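You operate a simulated robot arm through the tools that you are given. There is no shell and no other tool.

You run a simulated two-armed robot. Do the job below in one go: nothing can be reset, and whatever is moved stays where it is left.

## Task
Stop the yellow unit's free flow with the valve seat knob; test it.
Fine: effort about 2.8 mbar, within 0.1 on the display; input port closed, black switch on inhale, breathing knob at 1; the test must end OK.

Only the result counts: the job must be done as asked and must still hold three seconds after the hand-in. Knocking over, shifting, dropping, spilling or breaking anything else fails it.

## Robot
Two 7-joint arms with four-finger grippers on one trunk that stands fixed in place. Base frame: the origin is at the foot of the trunk, x ahead of it, y to its left, z up. Readings come in m, rad, newtons and seconds.
The left shoulder is at [0.04, 0.181, 1.355], the right one opposite. With the tool pointing down near the work surface each hand reaches from about 0.1 to 0.68 m from the base axis, measured 20 degrees to its own side. Payload 3.67 kg a hand.
The TCP of each hand is the grasp point between the finger pads, 0.028 m short of the fingertips. In the tool frame z runs along the fingers and y along their closing line. The gripper opens to 0.112 m; its body begins 0.073 m behind the TCP.
Orientation is that of the tool frame in the base frame, as [roll, pitch, yaw] about the fixed x, y, z axes, in that order (R = Rz(yaw) Ry(pitch) Rx(roll)). With the fingers straight down and closing along the base's y, the tool's x points along the base's -x, its y along +y and its z along -z.

## Interface
- The arms move only by the tool send_rows. It takes "left_targets", "right_targets" or both (then of equal length, played together; a hand with none holds still); each is a list of rows, each a list of 6 numbers: the shift along the base's x, y, z in units of 200 mm (1.0 is 200 mm), then the turn, a rotation vector about the base's x, y, z in units of 60 degrees (1.0 is 60 degrees). In form: [[dx, dy, dz, wx, wy, wz], ...]. A call has 1 to 20 rows; each row is the pose to reach, as a shift and turn from the pose commanded when the call began. "left_hand" and "right_hand" are, for a hand that has rows, the gripper command, from -1 (fully open) to 1 (shut), values between in proportion, set as the call begins (left out, the last holds). A call with a number of a shift or a turn outside -1 to 1 is refused whole. Each row takes 0.2 s and may step no farther than 0.05 m and 0.15 rad from the row before; otherwise, or with a gripper value out of range, the whole call is refused. A pose out of reach is approached as far as the arm can. The call stops where the force on the tool passes 40 N (or 10 N more than at its start, if that is more) or the arm is blocked; 0.2 s more then pass. Each finger travels about 0.0724 m/s and halts on what it meets, pressing with about 35 N; the grip force reading is that of the motor and also rises with nothing between the fingers. The clock runs only during rows and for 0.2 s after the last one: add rows that repeat a pose to give the fingers time. It gives the time, the measured TCP pose, the force on the tool (base axes), the opening and the grip force at its end, in the units of the frame above (readings bear some noise), with the torque about the TCP (base axes, N m) and any sound that the robot's microphone picked up, and new pictures: "pictures" is both (left out), scene, wrist or none (wrist: the cameras of the hands that moved).
- Cameras (640 x 400 px; columns grow to the right, rows downward): "scene" is now at [0.11, 0.0214, 1.6061]; the picture's right is [0.22, -0.97, 0.00], its down [-0.35, -0.08, -0.93] and it looks along [0.91, 0.21, -0.36] (base axes); focal length 214 px, centre (320, 200). "left" rides on the left gripper at [0.06, 0.018, -0.104] in its tool frame; the picture's right is [-0.29, 0.96, 0.00], its down [-0.80, -0.24, -0.55] and it looks along [-0.53, -0.16, 0.83] (tool axes); focal length 234 px, centre (320, 200). "right" rides on the right gripper at [0.06, -0.018, -0.104] in its tool frame; the picture's right is [0.29, 0.96, 0.00], its down [-0.80, 0.24, -0.55] and it looks along [-0.53, 0.16, 0.83] (tool axes); focal length 234 px, centre (320, 200). There is no depth. A picture from a camera that has moved, and an enlarged one, comes with that camera's place and axes in the base frame and with its lens.
- lift_body(by): moves the trunk up (or, below 0, down) by that many m; the arms and the scene camera ride with it, the base frame stays. It gives what a move gives, with no picture.
- head_to(pan, tilt): turns the head with the scene camera to pan (to the left, within 1.501 rad either way) and tilt (down, from -0.506 to 1.204), counted from straight ahead of the robot. It gives what a move gives, and a new picture of the scene camera.
- enlarge(camera, box): a new picture of the part [left, top, right, bottom] of that camera's present view, enlarged. The clock stands still meanwhile.
- hand_in(): hands the job in; it is judged then, once.

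Nothing tells you positions but the pictures and the camera data. Unless the task says otherwise, let go and move clear before handing in.

The tools are called after "Call:" as a command line: name --argument value ..., lists and objects as JSON in quotes. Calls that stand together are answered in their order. send_rows: Moves the arms, as the interface text tells. Its arguments: {"type":"object","properties":{"left_targets":{"type":"array","items":{"type":"array","items":{"type":"number"}}},"left_hand":{"type":"number"},"right_targets":{"type":"array","items":{"type":"array","items":{"type":"number"}}},"right_hand":{"type":"number"},"pictures":{"type":"string","enum":["both","scene","wrist","none"]}},"required":[]} The other tools are called the same way: lift_body (by) moves the trunk up or down; head_to (pan, tilt) turns the head that bears the scene camera; enlarge (camera, box) takes an enlarged picture of a part of a camera's view; hand_in () hands the job in.

At the start:

```text
time: 0.0
left_eef_pos: [0.4143, 0.2933, 1.5456]
left_tool_rot: [-3.141, -0.001, 3.14]
left_force: [-0.3, -0.5, -0.1]
left_moment: [0.07, -0.01, -0.01]
left_finger_gap: 0.1123
left_grip_force: 0.1
right_eef_pos: [0.3462, -0.0536, 1.6001]
right_tool_rot: [3.141, 0.001, -3.141]
right_force: [0.2, 0.0, -0.5]
right_moment: [-0.02, -0.01, 0.02]
right_finger_gap: 0.112
right_grip_force: 0.0
trunk travel left (down, up): [-0.475, 0.039]
head pan, tilt (commanded): [0.223, 0.368]
```

scene: 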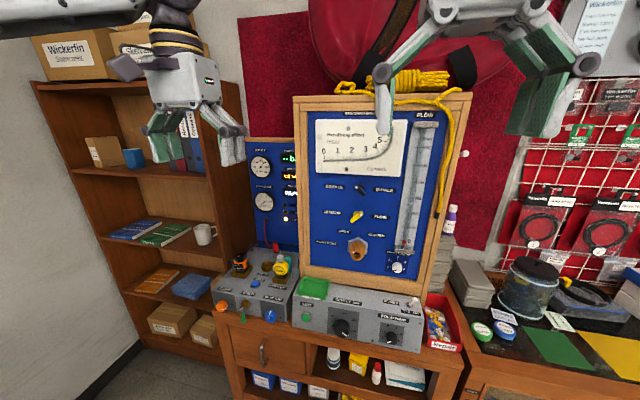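
right: 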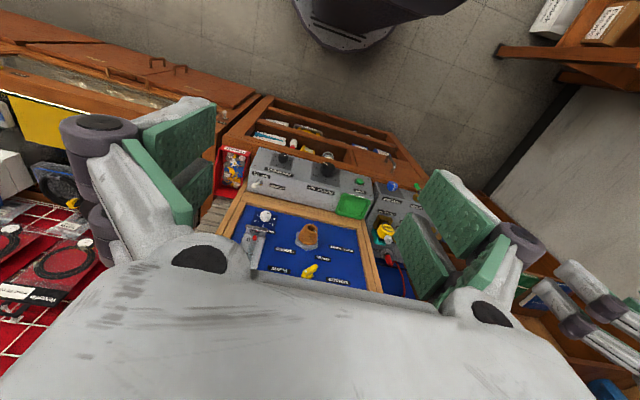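
left: 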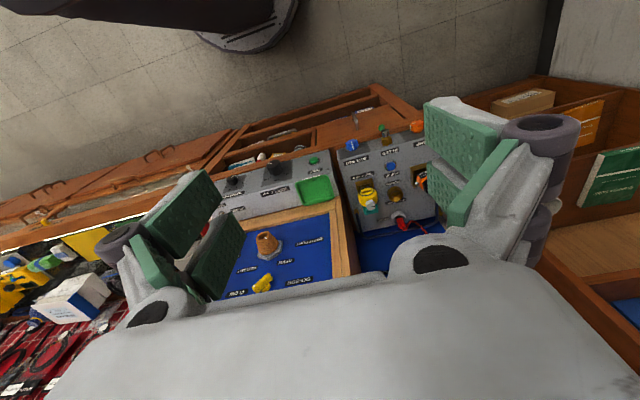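

I see a bench with a blue test panel (dial, black/yellow switches, brown port), grey boxes in front and another box with knobs at left, with a yellow unit plugged in. First I'll look closely at each part.

Call:
enlarge --camera "scene" --box '[290, 90, 470, 290]'

Call:
enlarge --camera "scene" --box '[200, 240, 330, 330]'

Call:
enlarge --camera "scene" --box '[280, 260, 450, 360]'

Call:
enlarge --camera "scene" --box '[230, 130, 310, 260]'

Call:
enlarge --camera "left" --box '[200, 80, 460, 300]'

Call:
enlarge --camera "right" --box '[200, 120, 460, 300]'

```text
2.00 times, centred on (380, 190) of scene
camera zoom: at [0.11, 0.0214, 1.6061], right [0.22, -0.97, 0.0], down [-0.35, -0.08, -0.93], along [0.91, 0.21, -0.36], focal length 429 px, centre (200, 220)
```

zoom: 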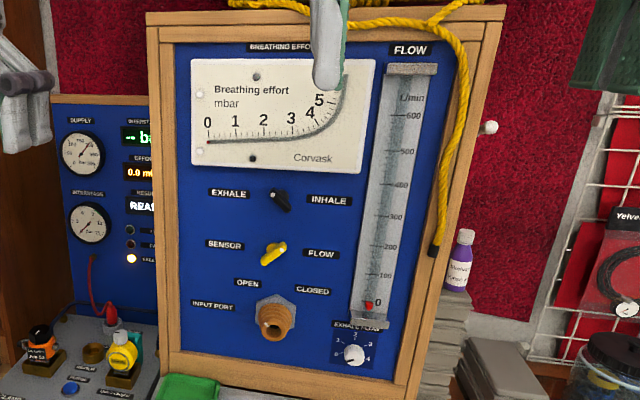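

```text
4.44 times, centred on (265, 285) of scene
camera zoom: at [0.11, 0.0214, 1.6061], right [0.22, -0.97, 0.0], down [-0.35, -0.08, -0.93], along [0.91, 0.21, -0.36], focal length 953 px, centre (564, -178)
```

zoom: 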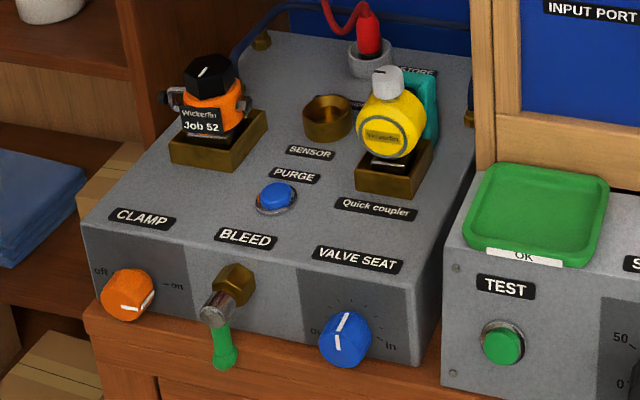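

```text
3.76 times, centred on (365, 310) of scene
camera zoom: at [0.11, 0.0214, 1.6061], right [0.22, -0.97, 0.0], down [-0.35, -0.08, -0.93], along [0.91, 0.21, -0.36], focal length 807 px, centre (151, -214)
```

zoom: 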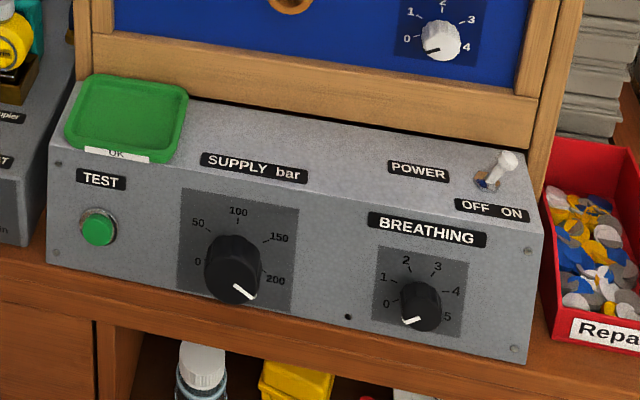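

```text
3.08 times, centred on (270, 195) of scene
camera zoom: at [0.11, 0.0214, 1.6061], right [0.22, -0.97, 0.0], down [-0.35, -0.08, -0.93], along [0.91, 0.21, -0.36], focal length 660 px, centre (474, 215)
```

zoom: 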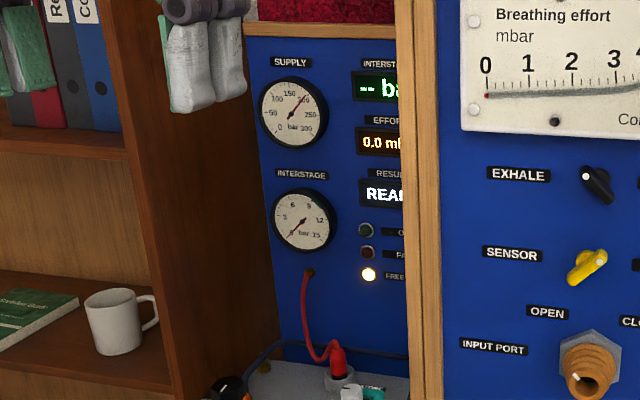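

```text
1.82 times, centred on (330, 190) of left
camera zoom: at [0.3547, 0.3095, 1.6508], right [0.29, 0.96, 0.0], down [0.8, -0.24, 0.55], along [0.53, -0.16, -0.83], focal length 426 px, centre (302, 218)
```

zoom: 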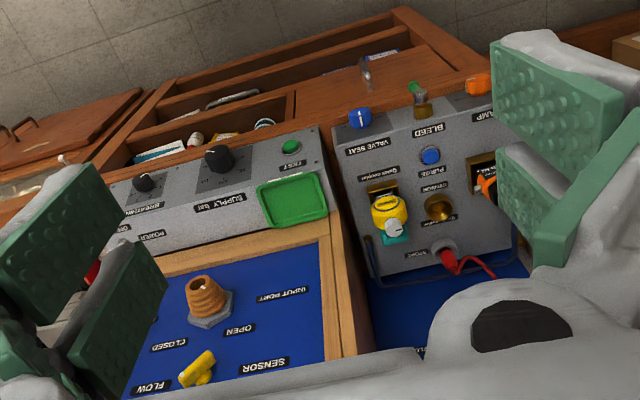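

```text
2.22 times, centred on (330, 210) of right
camera zoom: at [0.2873, -0.0704, 1.7039], right [-0.29, 0.96, 0.0], down [0.8, 0.24, 0.55], along [0.53, 0.16, -0.83], focal length 520 px, centre (298, 178)
```

zoom: 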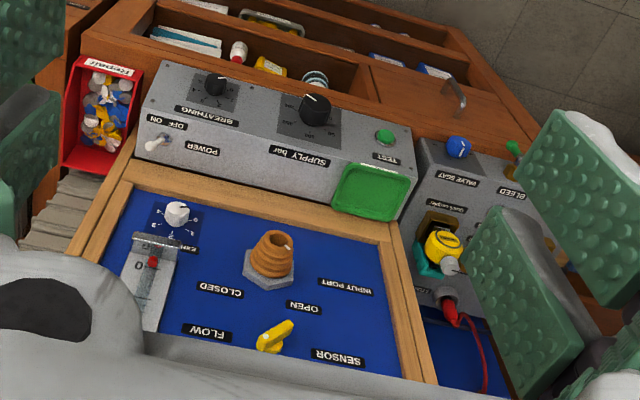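

The bench is about 0.65–0.75 m ahead: by triangulation the valve seat knob is near (0.64, 0.33, 0.92) and the input port near (0.745, 0.04, 1.17). I'll draw both hands aside to clear the view, then look again.

Call:
send_rows --left_targets '[[-0.1, 0.15, -0.1, 0, 0, 0], [-0.2, 0.3, -0.2, 0, 0, 0], [-0.3, 0.45, -0.3, 0, 0, 0], [-0.4, 0.6, -0.4, 0, 0, 0], [-0.5, 0.75, -0.5, 0, 0, 0]]' --right_targets '[[-0.05, -0.2, -0.1, 0, 0, 0], [-0.1, -0.4, -0.2, 0, 0, 0], [-0.15, -0.6, -0.3, 0, 0, 0], [-0.2, -0.8, -0.4, 0, 0, 0], [-0.25, -1.0, -0.5, 0, 0, 0]]' --pictures "none"

Call:
head_to --pan 0.2 --tilt 0.4

Call:
enlarge --camera "scene" --box '[290, 80, 450, 180]'

Call:
enlarge --camera "scene" --box '[290, 160, 450, 260]'

```text
time: 1.2
left_eef_pos: [0.3146, 0.4434, 1.4465]
left_tool_rot: [3.138, 0.002, -3.141]
left_force: [-1.8, -0.6, 1.9]
left_moment: [0.01, -0.14, 0.02]
left_finger_gap: 0.1119
left_grip_force: 0.1
right_eef_pos: [0.2957, -0.2557, 1.4977]
right_tool_rot: [3.14, 0.0, -3.141]
right_force: [0.0, -0.3, -0.8]
right_moment: [-0.02, 0.03, 0.01]
right_finger_gap: 0.1118
right_grip_force: 0.0
trunk travel left (down, up): [-0.475, 0.039]
head pan, tilt (commanded): [0.223, 0.368]
```

```text
time: 1.8
left_eef_pos: [0.315, 0.4423, 1.4439]
left_tool_rot: [3.14, -0.007, 3.141]
left_force: [-0.7, 0.0, 0.3]
left_moment: [-0.01, -0.03, -0.01]
left_finger_gap: 0.1119
left_grip_force: 0.0
right_eef_pos: [0.2948, -0.2537, 1.4993]
right_tool_rot: [-3.141, 0.0, 3.142]
right_force: [-0.9, 0.0, 0.4]
right_moment: [0.02, -0.01, 0.02]
right_finger_gap: 0.1121
right_grip_force: 0.0
trunk travel left (down, up): [-0.475, 0.039]
head pan, tilt (commanded): [0.201, 0.4]
camera scene: at [0.1094, 0.0185, 1.6032], right [0.2, -0.98, 0.0], down [-0.38, -0.08, -0.92], along [0.9, 0.18, -0.39], focal length 214 px, centre (320, 200)
```

scene: 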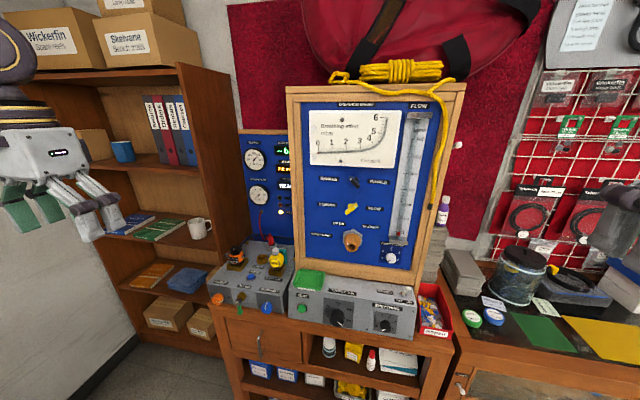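

```text
4.00 times, centred on (370, 130) of scene
camera zoom: at [0.1094, 0.0185, 1.6032], right [0.2, -0.98, 0.0], down [-0.38, -0.08, -0.92], along [0.9, 0.18, -0.39], focal length 858 px, centre (120, 480)
```

zoom: 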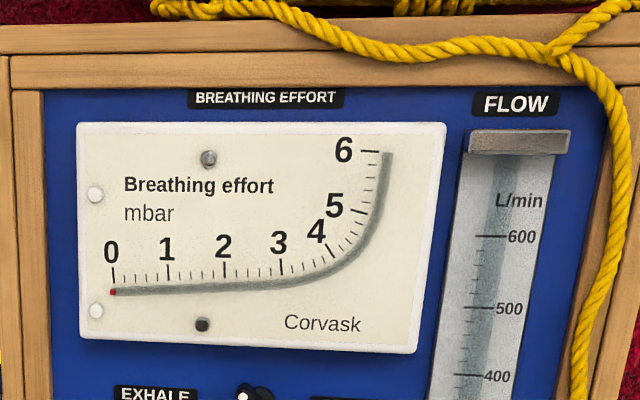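

```text
4.00 times, centred on (370, 210) of scene
camera zoom: at [0.1094, 0.0185, 1.6032], right [0.2, -0.98, 0.0], down [-0.38, -0.08, -0.92], along [0.9, 0.18, -0.39], focal length 858 px, centre (120, 160)
```

zoom: 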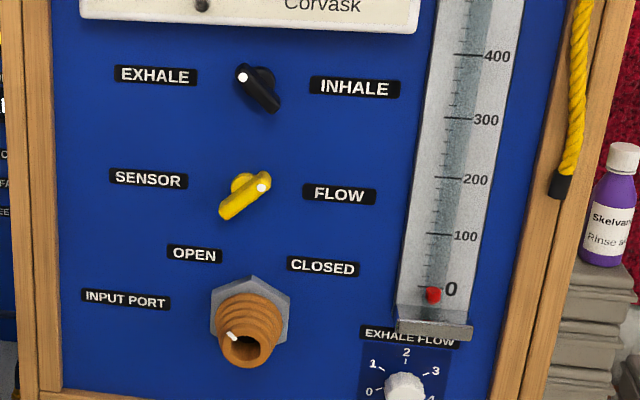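

The black switch has its dot toward EXHALE, the yellow toward FLOW, and the port's mark looks to be toward OPEN. I'll lower the trunk for a level, more frontal view of the panel.

Call:
lift_body --by -0.3

Call:
head_to --pan 0.2 --tilt 0.25

Call:
enlarge --camera "scene" --box '[200, 80, 320, 200]'

Call:
enlarge --camera "scene" --box '[290, 80, 450, 180]'

Call:
enlarge --camera "scene" --box '[190, 190, 320, 271]'

Call:
enlarge --camera "scene" --box '[290, 190, 450, 290]'

```text
time: 4.8
left_eef_pos: [0.3141, 0.4441, 1.1453]
left_tool_rot: [3.142, 0.0, -3.141]
left_force: [0.1, 0.9, 0.5]
left_moment: [0.03, -0.04, 0.0]
left_finger_gap: 0.1117
left_grip_force: 0.1
right_eef_pos: [0.2949, -0.2542, 1.2]
right_tool_rot: [3.14, 0.001, 3.14]
right_force: [0.1, 0.6, -0.7]
right_moment: [0.0, -0.01, 0.02]
right_finger_gap: 0.1122
right_grip_force: 0.1
trunk travel left (down, up): [-0.175, 0.339]
head pan, tilt (commanded): [0.201, 0.4]
```

```text
time: 5.5
left_eef_pos: [0.3151, 0.4443, 1.1452]
left_tool_rot: [3.141, -0.001, -3.14]
left_force: [-0.4, 0.4, -1.0]
left_moment: [0.03, 0.02, -0.01]
left_finger_gap: 0.1116
left_grip_force: 0.2
right_eef_pos: [0.2956, -0.2529, 1.2004]
right_tool_rot: [3.141, 0.001, -3.14]
right_force: [-0.4, 0.6, 0.8]
right_moment: [-0.01, -0.04, 0.01]
right_finger_gap: 0.1119
right_grip_force: 0.0
trunk travel left (down, up): [-0.175, 0.339]
head pan, tilt (commanded): [0.201, 0.25]
camera scene: at [0.1107, 0.0193, 1.3171], right [0.2, -0.98, 0.0], down [-0.24, -0.05, -0.97], along [0.95, 0.19, -0.25], focal length 214 px, centre (320, 200)
```

scene: 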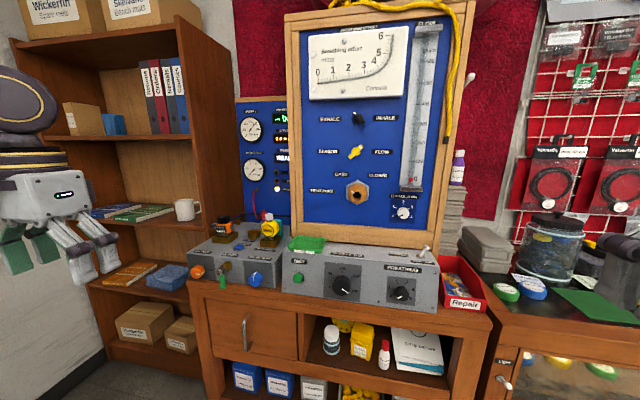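

```text
3.33 times, centred on (260, 140) of scene
camera zoom: at [0.1107, 0.0193, 1.3171], right [0.2, -0.98, 0.0], down [-0.24, -0.05, -0.97], along [0.95, 0.19, -0.25], focal length 715 px, centre (520, 400)
```

zoom: 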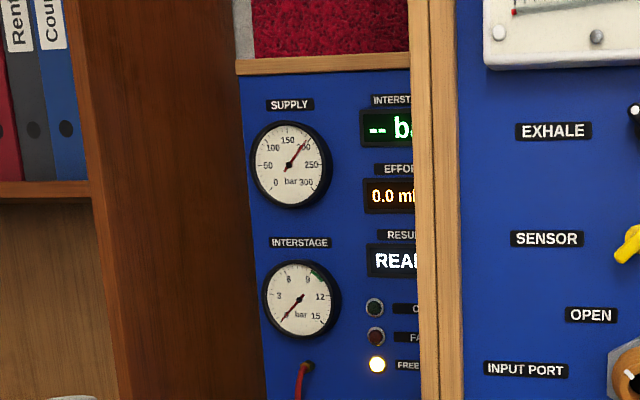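

```text
4.00 times, centred on (370, 130) of scene
camera zoom: at [0.1107, 0.0193, 1.3171], right [0.2, -0.98, 0.0], down [-0.24, -0.05, -0.97], along [0.95, 0.19, -0.25], focal length 858 px, centre (120, 480)
```

zoom: 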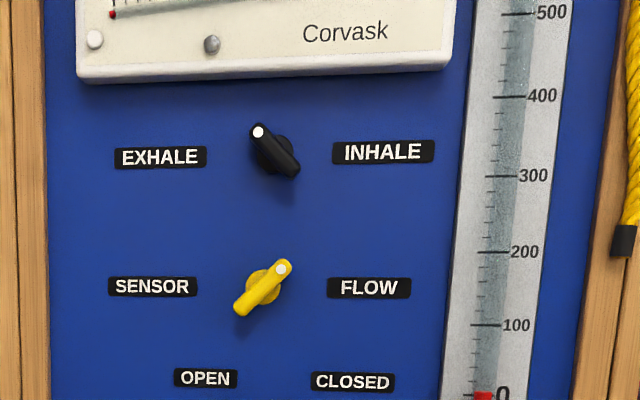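

```text
4.92 times, centred on (255, 230) of scene
camera zoom: at [0.1107, 0.0193, 1.3171], right [0.2, -0.98, 0.0], down [-0.24, -0.05, -0.97], along [0.95, 0.19, -0.25], focal length 1056 px, centre (640, 50)
```

zoom: 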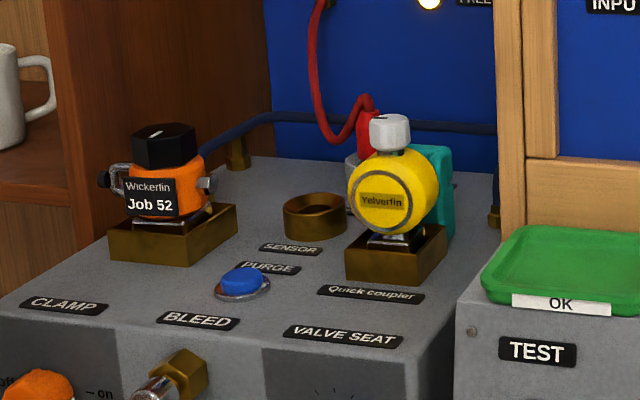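

```text
4.00 times, centred on (370, 240) of scene
camera zoom: at [0.1107, 0.0193, 1.3171], right [0.2, -0.98, 0.0], down [-0.24, -0.05, -0.97], along [0.95, 0.19, -0.25], focal length 858 px, centre (120, 40)
```

zoom: 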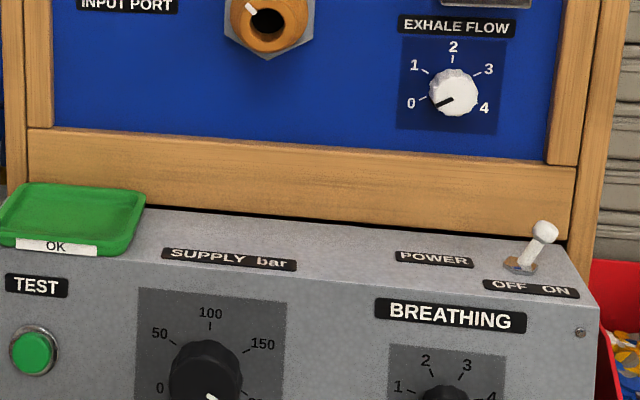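

The lamp labelled "FREE…" is lit, and the display reads effort 0.0 and result READY. I'll look closer at the knobs and the port.

Call:
enlarge --camera "scene" --box '[330, 165, 394, 205]'

Call:
enlarge --camera "scene" --box '[370, 255, 450, 305]'

Call:
enlarge --camera "scene" --box '[180, 245, 300, 320]'

Call:
enlarge --camera "scene" --box '[270, 255, 370, 317]'

Call:
enlarge --camera "left" --box '[0, 0, 640, 400]'

Call:
enlarge --camera "right" --box '[0, 0, 640, 400]'

```text
10.00 times, centred on (362, 185) of scene
camera zoom: at [0.1107, 0.0193, 1.3171], right [0.2, -0.98, 0.0], down [-0.24, -0.05, -0.97], along [0.95, 0.19, -0.25], focal length 2145 px, centre (-100, 350)
```

zoom: 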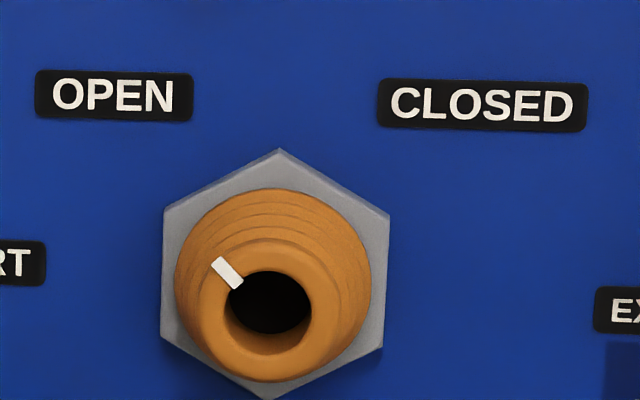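

```text
8.00 times, centred on (410, 280) of scene
camera zoom: at [0.1107, 0.0193, 1.3171], right [0.2, -0.98, 0.0], down [-0.24, -0.05, -0.97], along [0.95, 0.19, -0.25], focal length 1716 px, centre (-400, -440)
```

zoom: 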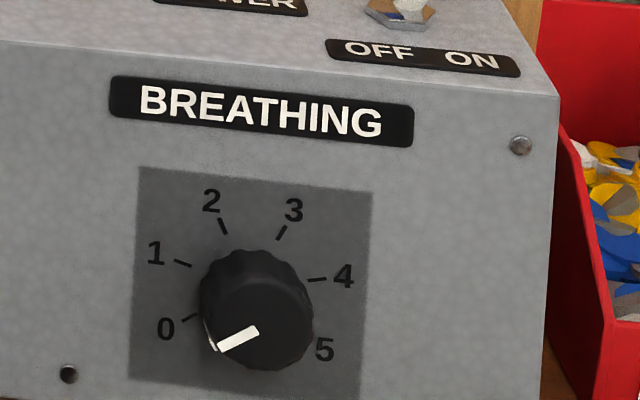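

```text
5.33 times, centred on (240, 282) of scene
camera zoom: at [0.1107, 0.0193, 1.3171], right [0.2, -0.98, 0.0], down [-0.24, -0.05, -0.97], along [0.95, 0.19, -0.25], focal length 1144 px, centre (747, -240)
```

zoom: 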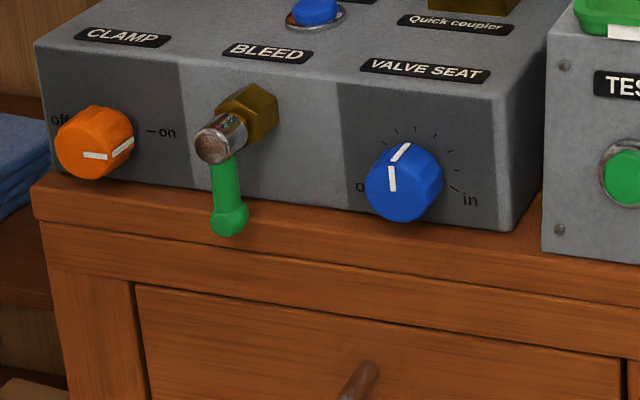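

```text
6.40 times, centred on (320, 286) of scene
camera zoom: at [0.1107, 0.0193, 1.3171], right [0.2, -0.98, 0.0], down [-0.24, -0.05, -0.97], along [0.95, 0.19, -0.25], focal length 1373 px, centre (320, -350)
```

zoom: 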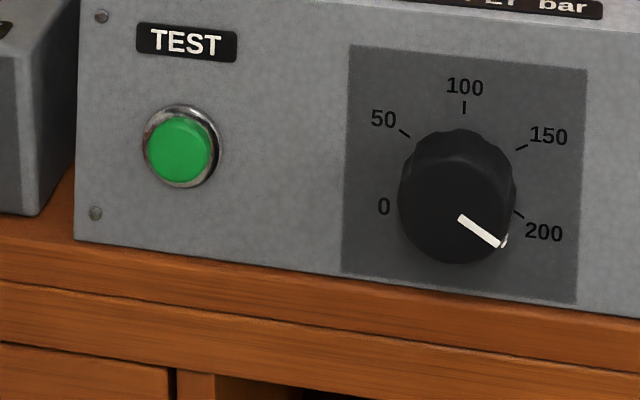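

```text
1.00 times, centred on (320, 200) of left (not enlarged: the box is as wide or as high as the picture)
camera zoom: at [0.2547, 0.461, 1.25], right [0.29, 0.96, 0.0], down [0.8, -0.24, 0.55], along [0.53, -0.16, -0.83], focal length 234 px, centre (320, 200)
```

zoom: 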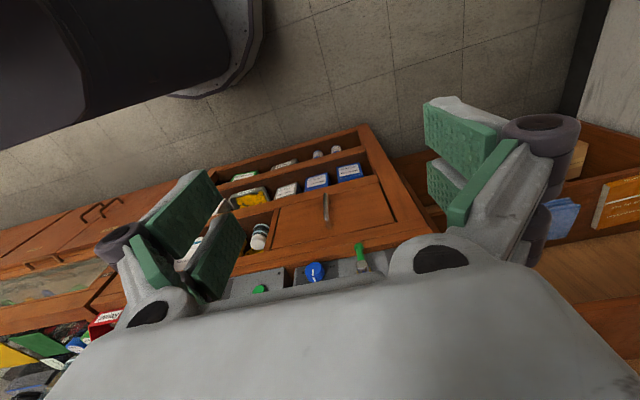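

```text
1.00 times, centred on (320, 200) of right (not enlarged: the box is as wide or as high as the picture)
camera zoom: at [0.2362, -0.2708, 1.3034], right [-0.29, 0.96, 0.0], down [0.8, 0.24, 0.55], along [0.53, 0.16, -0.83], focal length 234 px, centre (320, 200)
```

zoom: 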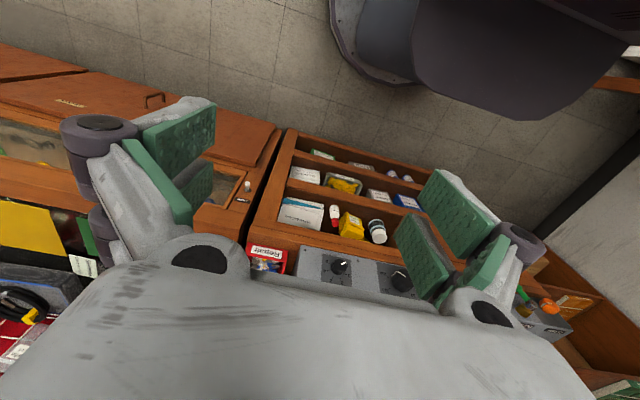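

The panel face lies at x≈0.78, square to the base. I place the black switch near (0.757, 0.04, 1.39), the port rim near (0.723, 0.036, 1.175), the breathing knob near (0.643, -0.10, 0.922), the TEST button near (0.658, 0.199, 0.927) and the valve seat knob near (0.649, 0.34, 0.903). Next I raise the trunk a little and swing the right hand to point forward.

Call:
lift_body --by 0.2

Call:
send_rows --right_targets '[[0.143, 0.05, 0, 0, -0.142, 0], [0.286, 0.1, 0, 0, -0.284, 0], [0.429, 0.15, 0, 0, -0.426, 0], [0.571, 0.2, 0, 0, -0.568, 0], [0.714, 0.25, 0, 0, -0.71, 0], [0.857, 0.3, 0, 0, -0.852, 0], [0.95, 0.35, 0, 0, -0.99, 0]]' --right_hand -1 --pictures "both"

```text
time: 7.7
left_eef_pos: [0.3149, 0.4434, 1.3454]
left_tool_rot: [-3.141, 0.001, -3.14]
left_force: [0.0, -0.7, 0.2]
left_moment: [0.02, -0.01, -0.01]
left_finger_gap: 0.1121
left_grip_force: 0.2
right_eef_pos: [0.2967, -0.2531, 1.3985]
right_tool_rot: [-3.141, -0.001, 3.141]
right_force: [0.1, 0.6, -1.0]
right_moment: [0.0, 0.03, -0.01]
right_finger_gap: 0.112
right_grip_force: 0.1
trunk travel left (down, up): [-0.375, 0.139]
head pan, tilt (commanded): [0.201, 0.25]
```

```text
time: 9.3
left_eef_pos: [0.3143, 0.4438, 1.3445]
left_tool_rot: [-3.141, 0.001, -3.142]
left_force: [0.5, 0.4, -0.1]
left_moment: [0.0, 0.02, -0.02]
left_finger_gap: 0.112
left_grip_force: 0.1
right_eef_pos: [0.4861, -0.1841, 1.3973]
right_tool_rot: [3.14, 1.039, 3.139]
right_force: [0.7, -0.3, -0.5]
right_moment: [-0.01, -0.01, -0.04]
right_finger_gap: 0.1119
right_grip_force: 0.0
trunk travel left (down, up): [-0.375, 0.139]
head pan, tilt (commanded): [0.201, 0.25]
camera scene: at [0.1114, 0.0195, 1.5159], right [0.2, -0.98, 0.0], down [-0.24, -0.05, -0.97], along [0.95, 0.19, -0.25], focal length 214 px, centre (320, 200)
camera right: at [0.3671, -0.2006, 1.3992], right [-0.15, 0.96, -0.25], down [-0.07, 0.24, 0.97], along [0.99, 0.16, 0.03], focal length 234 px, centre (320, 200)
```

scene: 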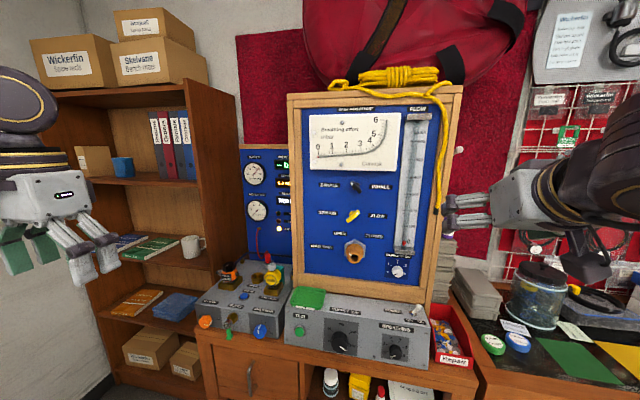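
right: 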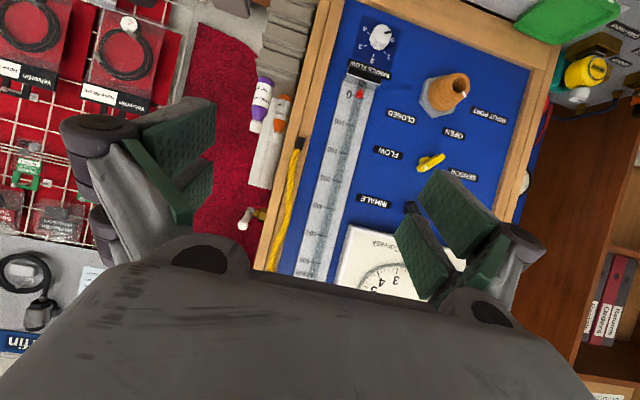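

The tool tilts up without trouble. I finish the pitch so the fingers point straight at the panel and move in front of the black switch.

Call:
send_rows --right_targets '[[0.0, 0.18, 0, 0, -0.13, 0], [0.0, 0.36, 0, 0, -0.26, 0], [0.0, 0.54, 0, 0, -0.39, 0], [0.05, 0.72, 0, 0, -0.51, 0], [0.1, 0.9, -0.02, 0, -0.51, 0]]' --pictures "wrist"

Call:
send_rows --right_targets '[[0.04, 0.05, 0, -0.13, 0, 0], [0.08, 0.1, 0, -0.26, 0, 0], [0.12, 0.15, 0, -0.39, 0, 0], [0.16, 0.2, 0, -0.52, 0, 0], [0.2, 0.23, 0, -0.65, 0, 0], [0.24, 0.23, 0, -0.75, 0, 0]]' --right_hand -0.3 --pictures "both"

```text
time: 10.5
left_eef_pos: [0.3151, 0.4459, 1.3443]
left_tool_rot: [-3.14, 0.0, 3.142]
left_force: [-1.0, -0.4, -0.3]
left_moment: [-0.07, 0.01, 0.0]
left_finger_gap: 0.112
left_grip_force: 0.1
right_eef_pos: [0.5059, -0.0008, 1.3942]
right_tool_rot: [-0.676, 1.57, -0.679]
right_force: [1.0, -0.3, 0.5]
right_moment: [0.0, -0.03, -0.03]
right_finger_gap: 0.112
right_grip_force: 0.0
trunk travel left (down, up): [-0.375, 0.139]
head pan, tilt (commanded): [0.201, 0.25]
camera right: at [0.4027, -0.0186, 1.3345], right [0.0, 0.96, -0.29], down [-0.56, 0.24, 0.8], along [0.83, 0.16, 0.53], focal length 234 px, centre (320, 200)
```

right: 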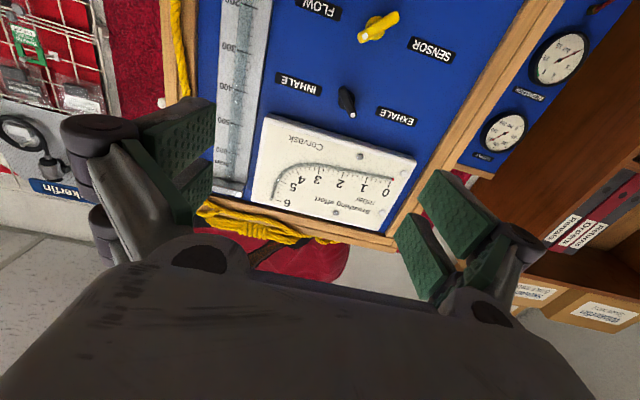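

```text
time: 11.9
left_eef_pos: [0.3139, 0.444, 1.3437]
left_tool_rot: [3.141, 0.002, 3.14]
left_force: [-0.5, -0.3, -0.1]
left_moment: [0.02, -0.02, -0.02]
left_finger_gap: 0.1122
left_grip_force: 0.1
right_eef_pos: [0.5541, 0.0424, 1.3935]
right_tool_rot: [-1.57, 0.785, -1.572]
right_force: [0.1, 1.0, -0.8]
right_moment: [0.01, 0.02, 0.0]
right_finger_gap: 0.0726
right_grip_force: 0.1
trunk travel left (down, up): [-0.375, 0.139]
head pan, tilt (commanded): [0.201, 0.25]
camera scene: at [0.1107, 0.019, 1.5159], right [0.2, -0.98, 0.0], down [-0.24, -0.05, -0.97], along [0.95, 0.19, -0.25], focal length 214 px, centre (320, 200)
camera right: at [0.4499, -0.012, 1.3645], right [0.0, 0.47, -0.88], down [-0.55, 0.73, 0.39], along [0.83, 0.49, 0.26], focal length 234 px, centre (320, 200)
```

scene: 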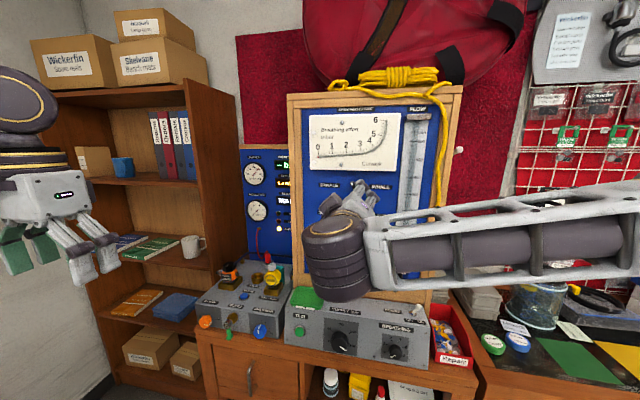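
right: 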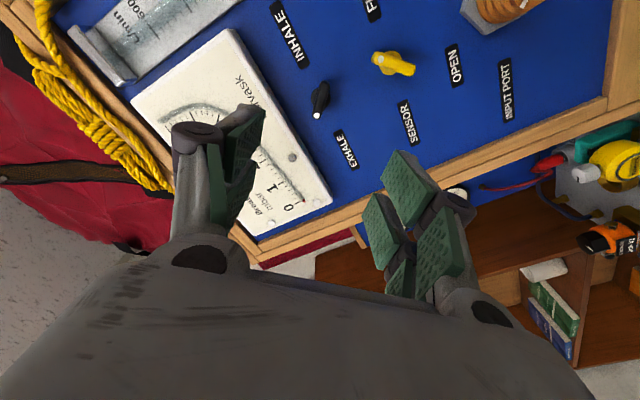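

The switch centre checks out at about (0.757, 0.039, 1.391), and the fingers are set square to the lever. I move in part of the way.

Call:
send_rows --right_targets '[[0.15, -0.005, -0.003, 0, 0, 0], [0.3, -0.01, -0.006, 0, 0, 0], [0.45, -0.015, -0.01, 0, 0, 0], [0.6, -0.017, -0.012, 0, 0, 0], [0.73, -0.017, -0.012, 0, 0, 0]]' --pictures "wrist"

```text
time: 13.1
left_eef_pos: [0.3158, 0.4441, 1.3444]
left_tool_rot: [-3.142, 0.001, -3.14]
left_force: [0.2, -0.6, -0.2]
left_moment: [0.01, 0.01, 0.01]
left_finger_gap: 0.112
left_grip_force: 0.1
right_eef_pos: [0.7007, 0.039, 1.3924]
right_tool_rot: [-1.572, 0.784, -1.572]
right_force: [0.4, -0.5, -0.1]
right_moment: [-0.03, -0.01, -0.01]
right_finger_gap: 0.0726
right_grip_force: 0.1
trunk travel left (down, up): [-0.375, 0.139]
head pan, tilt (commanded): [0.201, 0.25]
camera right: at [0.5965, -0.0151, 1.3625], right [0.0, 0.47, -0.88], down [-0.55, 0.73, 0.39], along [0.83, 0.49, 0.26], focal length 234 px, centre (320, 200)
```

right: 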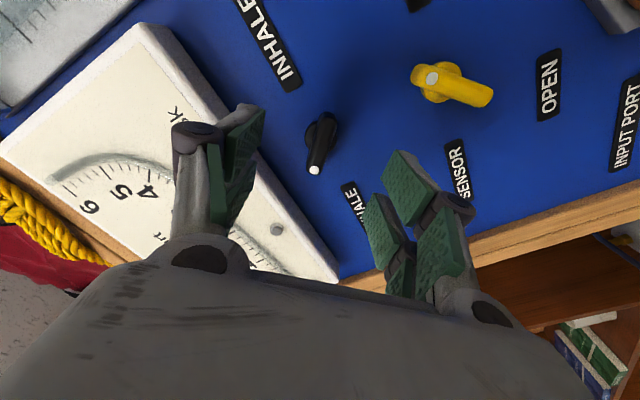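

The lever's face is at x≈0.755 and sits midway between the fingers. I narrow the gap and move in so the fingertips straddle it.

Call:
send_rows --right_targets '[[0.0, 0.0, -0.005, 0, 0, 0], [0.0, 0.003, -0.007, 0, 0, 0], [0.0, 0.005, -0.007, 0, 0, 0], [0.06, 0.005, -0.007, 0, 0, 0], [0.12, 0.005, -0.007, 0, 0, 0], [0.187, 0.005, -0.007, 0, 0, 0]]' --right_hand 0.3 --pictures "both"

```text
time: 14.5
left_eef_pos: [0.3151, 0.4435, 1.3445]
left_tool_rot: [3.142, 0.0, -3.141]
left_force: [-0.6, 0.3, -0.5]
left_moment: [0.01, 0.02, 0.0]
left_finger_gap: 0.1121
left_grip_force: 0.1
right_eef_pos: [0.738, 0.0395, 1.3909]
right_tool_rot: [-1.57, 0.785, -1.57]
right_force: [-1.0, -0.2, 0.3]
right_moment: [-0.02, 0.0, -0.02]
right_finger_gap: 0.0391
right_grip_force: 0.0
trunk travel left (down, up): [-0.375, 0.139]
head pan, tilt (commanded): [0.201, 0.25]
camera scene: at [0.111, 0.0195, 1.5159], right [0.2, -0.98, 0.0], down [-0.24, -0.05, -0.97], along [0.95, 0.19, -0.25], focal length 214 px, centre (320, 200)
camera right: at [0.6342, -0.0144, 1.3605], right [0.0, 0.47, -0.88], down [-0.55, 0.73, 0.39], along [0.83, 0.49, 0.26], focal length 234 px, centre (320, 200)
```

scene: 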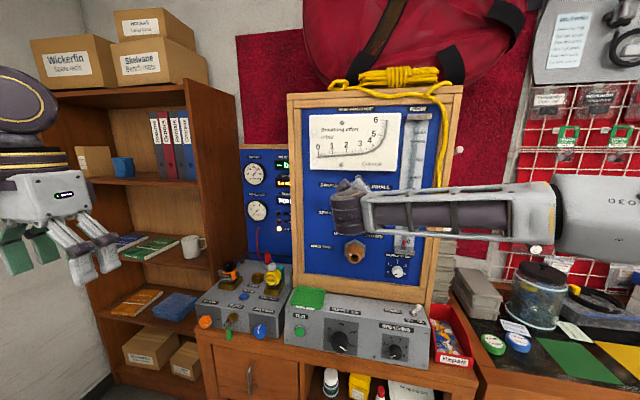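
right: 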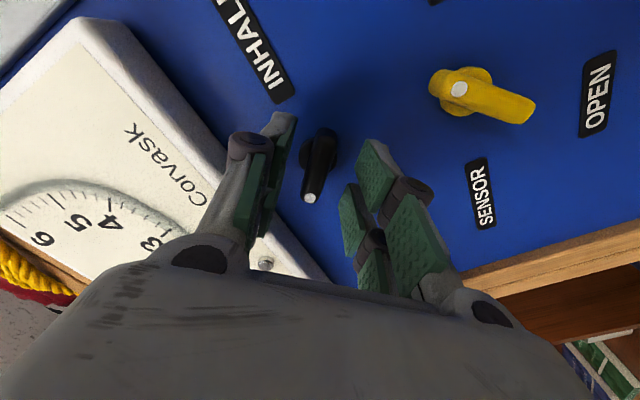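

The lever is between the fingers. I close on it and hold for a moment.

Call:
send_rows --right_targets '[[0, 0, 0, 0, 0, 0], [0, 0, 0, 0, 0, 0], [0, 0, 0, 0, 0, 0]]' --right_hand 1 --pictures "wrist"

```text
time: 15.3
left_eef_pos: [0.3144, 0.4428, 1.3442]
left_tool_rot: [-3.141, 0.001, 3.141]
left_force: [0.0, 0.4, -0.1]
left_moment: [0.02, 0.0, -0.03]
left_finger_gap: 0.1121
left_grip_force: 0.0
right_eef_pos: [0.738, 0.0377, 1.3909]
right_tool_rot: [-1.569, 0.786, -1.571]
right_force: [3.3, -0.6, 6.0]
right_moment: [0.01, 0.26, -0.44]
right_finger_gap: 0.013
right_grip_force: 45.8
trunk travel left (down, up): [-0.375, 0.139]
head pan, tilt (commanded): [0.201, 0.25]
camera right: at [0.6341, -0.0151, 1.3611], right [0.0, 0.47, -0.88], down [-0.55, 0.73, 0.39], along [0.83, 0.49, 0.26], focal length 234 px, centre (320, 200)
```

right: 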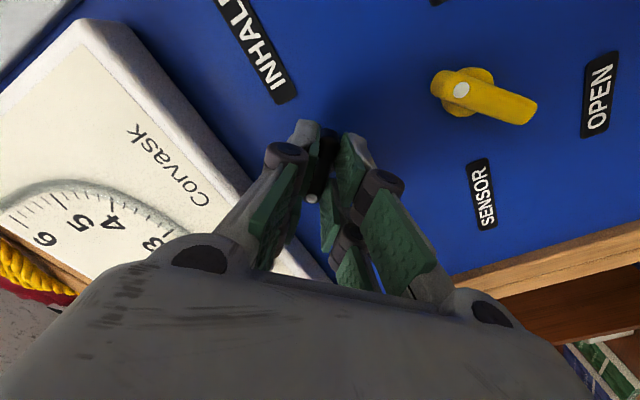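

The grip took hold at a 13 mm gap. I turn clockwise (positive about x) in steps.

Call:
send_rows --right_targets '[[0, 0, 0, 0.13, 0, 0], [0, 0, 0, 0.26, 0, 0], [0, 0, 0, 0.39, 0, 0], [0, 0, 0, 0.52, 0, 0], [0, 0, 0, 0.65, 0, 0], [0, 0, 0, 0.78, 0, 0], [0, 0, 0, 0.9, 0, 0], [0, 0, 0, 1.0, 0, 0]]' --pictures "both"

```text
time: 17.1
left_eef_pos: [0.3149, 0.4435, 1.345]
left_tool_rot: [-3.14, 0.0, -3.141]
left_force: [0.6, -0.4, -0.4]
left_moment: [0.03, 0.04, 0.01]
left_finger_gap: 0.1119
left_grip_force: 0.0
right_eef_pos: [0.7379, 0.0415, 1.3899]
right_tool_rot: [1.569, 1.305, 1.569]
right_force: [9.1, 0.3, 10.2]
right_moment: [0.0, -0.49, 0.06]
right_finger_gap: 0.013
right_grip_force: 45.2
trunk travel left (down, up): [-0.375, 0.139]
head pan, tilt (commanded): [0.201, 0.25]
camera scene: at [0.1114, 0.0194, 1.5159], right [0.2, -0.98, 0.0], down [-0.24, -0.05, -0.97], along [0.95, 0.19, -0.25], focal length 214 px, centre (320, 200)
camera right: at [0.6342, 0.0391, 1.3279], right [0.0, 1.0, -0.03], down [-0.55, 0.02, 0.83], along [0.83, 0.02, 0.55], focal length 234 px, centre (320, 200)
```

scene: 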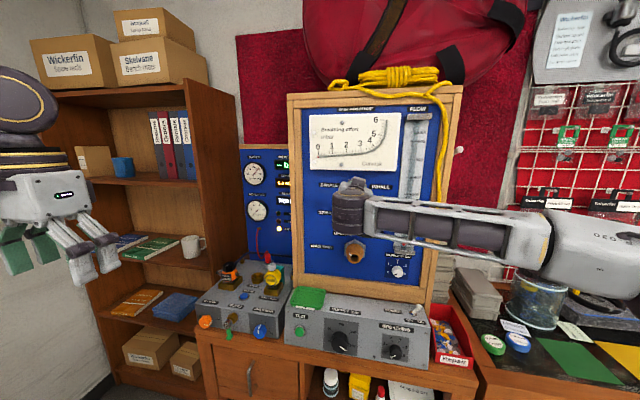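
right: 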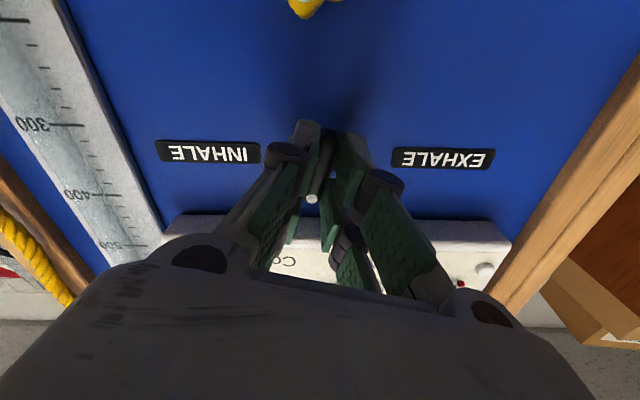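

The lever follows. I continue toward INHALE.

Call:
send_rows --right_targets '[[0, 0, 0, 0.1, 0, 0], [0, 0, 0, 0.2, 0, 0], [0, 0, 0, 0.3, 0, 0], [0, 0, 0, 0.38, 0, 0], [0, 0, 0, 0.44, 0, 0], [0, 0, 0, 0.5, 0, 0]]' --pictures "wrist"

```text
time: 18.5
left_eef_pos: [0.3163, 0.4443, 1.344]
left_tool_rot: [-3.141, -0.002, -3.14]
left_force: [-0.6, 0.5, 0.3]
left_moment: [0.01, -0.02, 0.03]
left_finger_gap: 0.112
left_grip_force: 0.1
right_eef_pos: [0.7372, 0.0401, 1.3912]
right_tool_rot: [1.572, 0.784, 1.57]
right_force: [13.6, 2.6, 16.4]
right_moment: [-0.07, -0.61, -0.01]
right_finger_gap: 0.013
right_grip_force: 45.1
trunk travel left (down, up): [-0.375, 0.139]
head pan, tilt (commanded): [0.201, 0.25]
camera right: at [0.6342, 0.0711, 1.3357], right [0.0, 0.88, 0.47], down [-0.55, -0.4, 0.73], along [0.83, -0.26, 0.49], focal length 234 px, centre (320, 200)
```

right: 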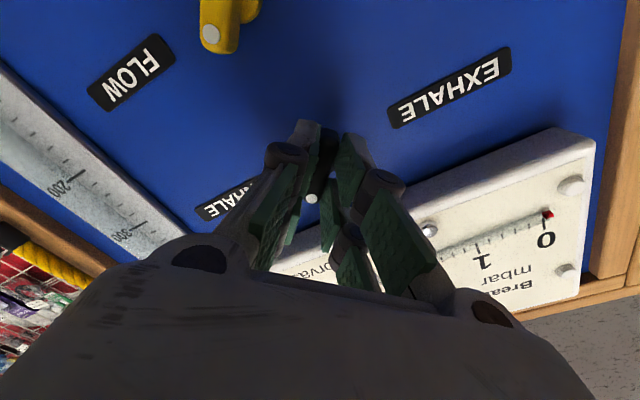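

The lever is at +45°. I release and back away to check it.

Call:
send_rows --right_targets '[[0, 0, 0, 0, 0, 0], [0, 0, 0, 0, 0, 0], [0, 0, 0, 0, 0, 0], [-0.15, 0, 0, 0, 0, 0], [-0.35, 0, 0, 0, 0, 0], [-0.55, 0, 0, 0, 0, 0], [-0.7, 0, 0, 0, 0, 0]]' --right_hand 0.3 --pictures "wrist"

Call:
enlarge --camera "scene" --box '[290, 150, 450, 250]'

```text
time: 20.1
left_eef_pos: [0.314, 0.4447, 1.3432]
left_tool_rot: [3.139, 0.0, 3.141]
left_force: [-0.3, -0.4, -0.4]
left_moment: [-0.01, -0.02, 0.0]
left_finger_gap: 0.1121
left_grip_force: 0.0
right_eef_pos: [0.5961, 0.0394, 1.3894]
right_tool_rot: [1.571, 0.784, 1.571]
right_force: [-0.8, 0.4, -0.2]
right_moment: [-0.02, 0.01, 0.04]
right_finger_gap: 0.0389
right_grip_force: 0.0
trunk travel left (down, up): [-0.375, 0.139]
head pan, tilt (commanded): [0.201, 0.25]
camera right: at [0.4922, 0.0699, 1.3348], right [0.0, 0.88, 0.47], down [-0.55, -0.39, 0.73], along [0.83, -0.26, 0.49], focal length 234 px, centre (320, 200)
```

right: 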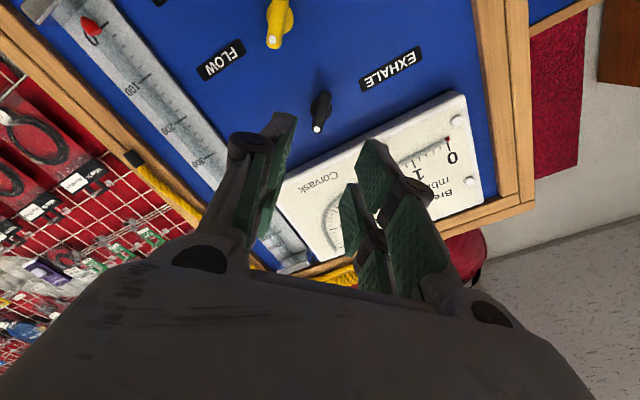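

```text
4.00 times, centred on (370, 200) of scene
camera zoom: at [0.1099, 0.0195, 1.516], right [0.2, -0.98, 0.0], down [-0.24, -0.05, -0.97], along [0.95, 0.19, -0.25], focal length 858 px, centre (120, 200)
```

zoom: 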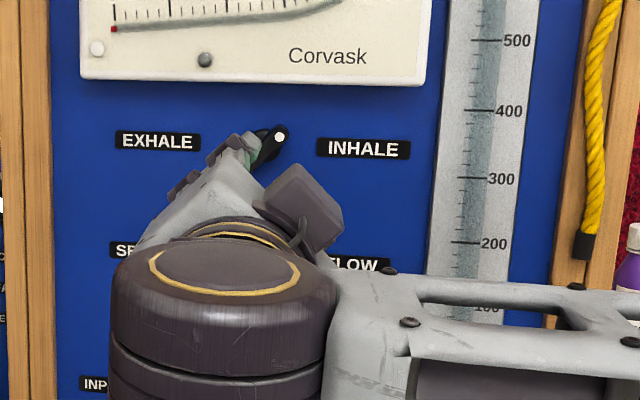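

The switch now points to INHALE. Next is the input port: I move down in front of it, roll back to −45° and open wide.

Call:
send_rows --right_targets '[[0, 0, -0.1, -0.125, 0, 0], [0, 0, -0.2, -0.25, 0, 0], [0, 0, -0.3, -0.375, 0, 0], [0, 0, -0.4, -0.5, 0, 0], [0, 0, -0.5, -0.625, 0, 0], [0, 0, -0.55, -0.75, 0, 0]]' --right_hand -1 --pictures "none"

Call:
send_rows --right_targets '[[0, 0, -0.1, -0.125, 0, 0], [0, 0, -0.2, -0.25, 0, 0], [0, 0, -0.3, -0.375, 0, 0], [0, 0, -0.4, -0.5, 0, 0], [0, 0, -0.5, -0.625, 0, 0], [0, 0, -0.525, -0.75, 0, 0]]' --pictures "both"

```text
time: 21.5
left_eef_pos: [0.3146, 0.4434, 1.3436]
left_tool_rot: [3.141, 0.001, 3.141]
left_force: [0.6, -0.2, 0.3]
left_moment: [0.0, -0.01, -0.04]
left_finger_gap: 0.1122
left_grip_force: 0.0
right_eef_pos: [0.599, 0.041, 1.2812]
right_tool_rot: [-1.276, 1.568, -1.276]
right_force: [0.1, 0.2, 0.0]
right_moment: [-0.02, -0.03, 0.0]
right_finger_gap: 0.1121
right_grip_force: 0.1
trunk travel left (down, up): [-0.375, 0.139]
head pan, tilt (commanded): [0.201, 0.25]
```

```text
time: 22.9
left_eef_pos: [0.315, 0.4444, 1.3445]
left_tool_rot: [3.141, 0.003, -3.14]
left_force: [0.0, 0.3, 0.1]
left_moment: [-0.03, -0.01, -0.04]
left_finger_gap: 0.1121
left_grip_force: 0.0
right_eef_pos: [0.5978, 0.04, 1.1753]
right_tool_rot: [-1.571, 0.784, -1.57]
right_force: [-0.1, -0.2, 0.0]
right_moment: [0.01, 0.0, -0.01]
right_finger_gap: 0.112
right_grip_force: 0.1
trunk travel left (down, up): [-0.375, 0.139]
head pan, tilt (commanded): [0.201, 0.25]
camera scene: at [0.1103, 0.0199, 1.516], right [0.2, -0.98, 0.0], down [-0.24, -0.05, -0.97], along [0.95, 0.19, -0.25], focal length 214 px, centre (320, 200)
camera right: at [0.4938, -0.0134, 1.1459], right [0.0, 0.47, -0.88], down [-0.55, 0.73, 0.39], along [0.83, 0.49, 0.26], focal length 234 px, centre (320, 200)
```

scene: 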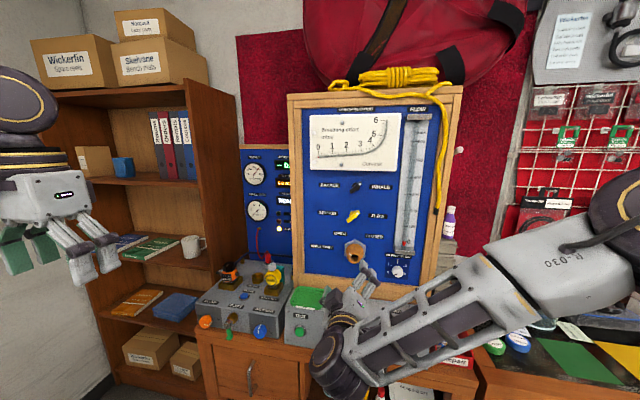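
right: 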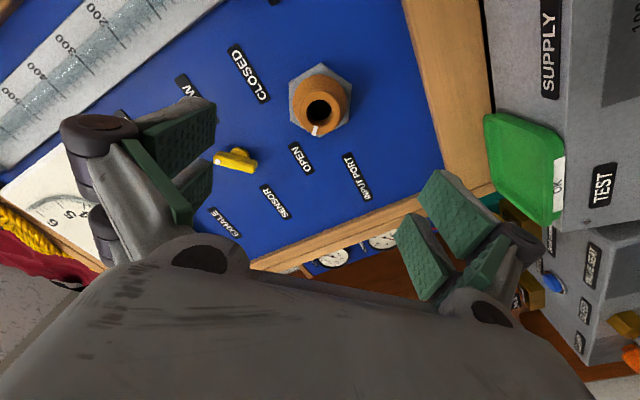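

The port's mark is toward OPEN and its centre is about (0.723, 0.035, 1.172). I move in with the fingers wide.

Call:
send_rows --right_targets '[[0.14, -0.02, -0.012, 0, 0, 0], [0.28, -0.025, -0.016, 0, 0, 0], [0.42, -0.025, -0.016, 0, 0, 0]]' --pictures "wrist"

```text
time: 23.7
left_eef_pos: [0.3151, 0.4447, 1.3441]
left_tool_rot: [-3.141, -0.002, -3.14]
left_force: [0.3, -0.5, -0.6]
left_moment: [-0.02, -0.01, 0.0]
left_finger_gap: 0.1121
left_grip_force: 0.2
right_eef_pos: [0.6825, 0.0358, 1.172]
right_tool_rot: [-1.572, 0.786, -1.571]
right_force: [0.2, -0.4, -0.1]
right_moment: [0.01, 0.02, 0.0]
right_finger_gap: 0.1116
right_grip_force: 0.0
trunk travel left (down, up): [-0.375, 0.139]
head pan, tilt (commanded): [0.201, 0.25]
camera right: at [0.579, -0.0191, 1.1416], right [0.0, 0.47, -0.88], down [-0.55, 0.73, 0.39], along [0.83, 0.49, 0.26], focal length 234 px, centre (320, 200)
```

right: 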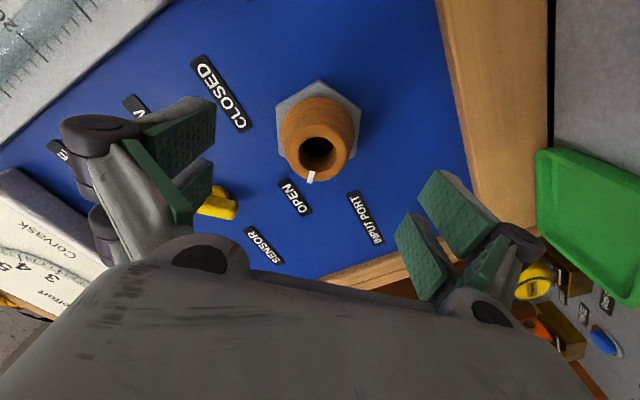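

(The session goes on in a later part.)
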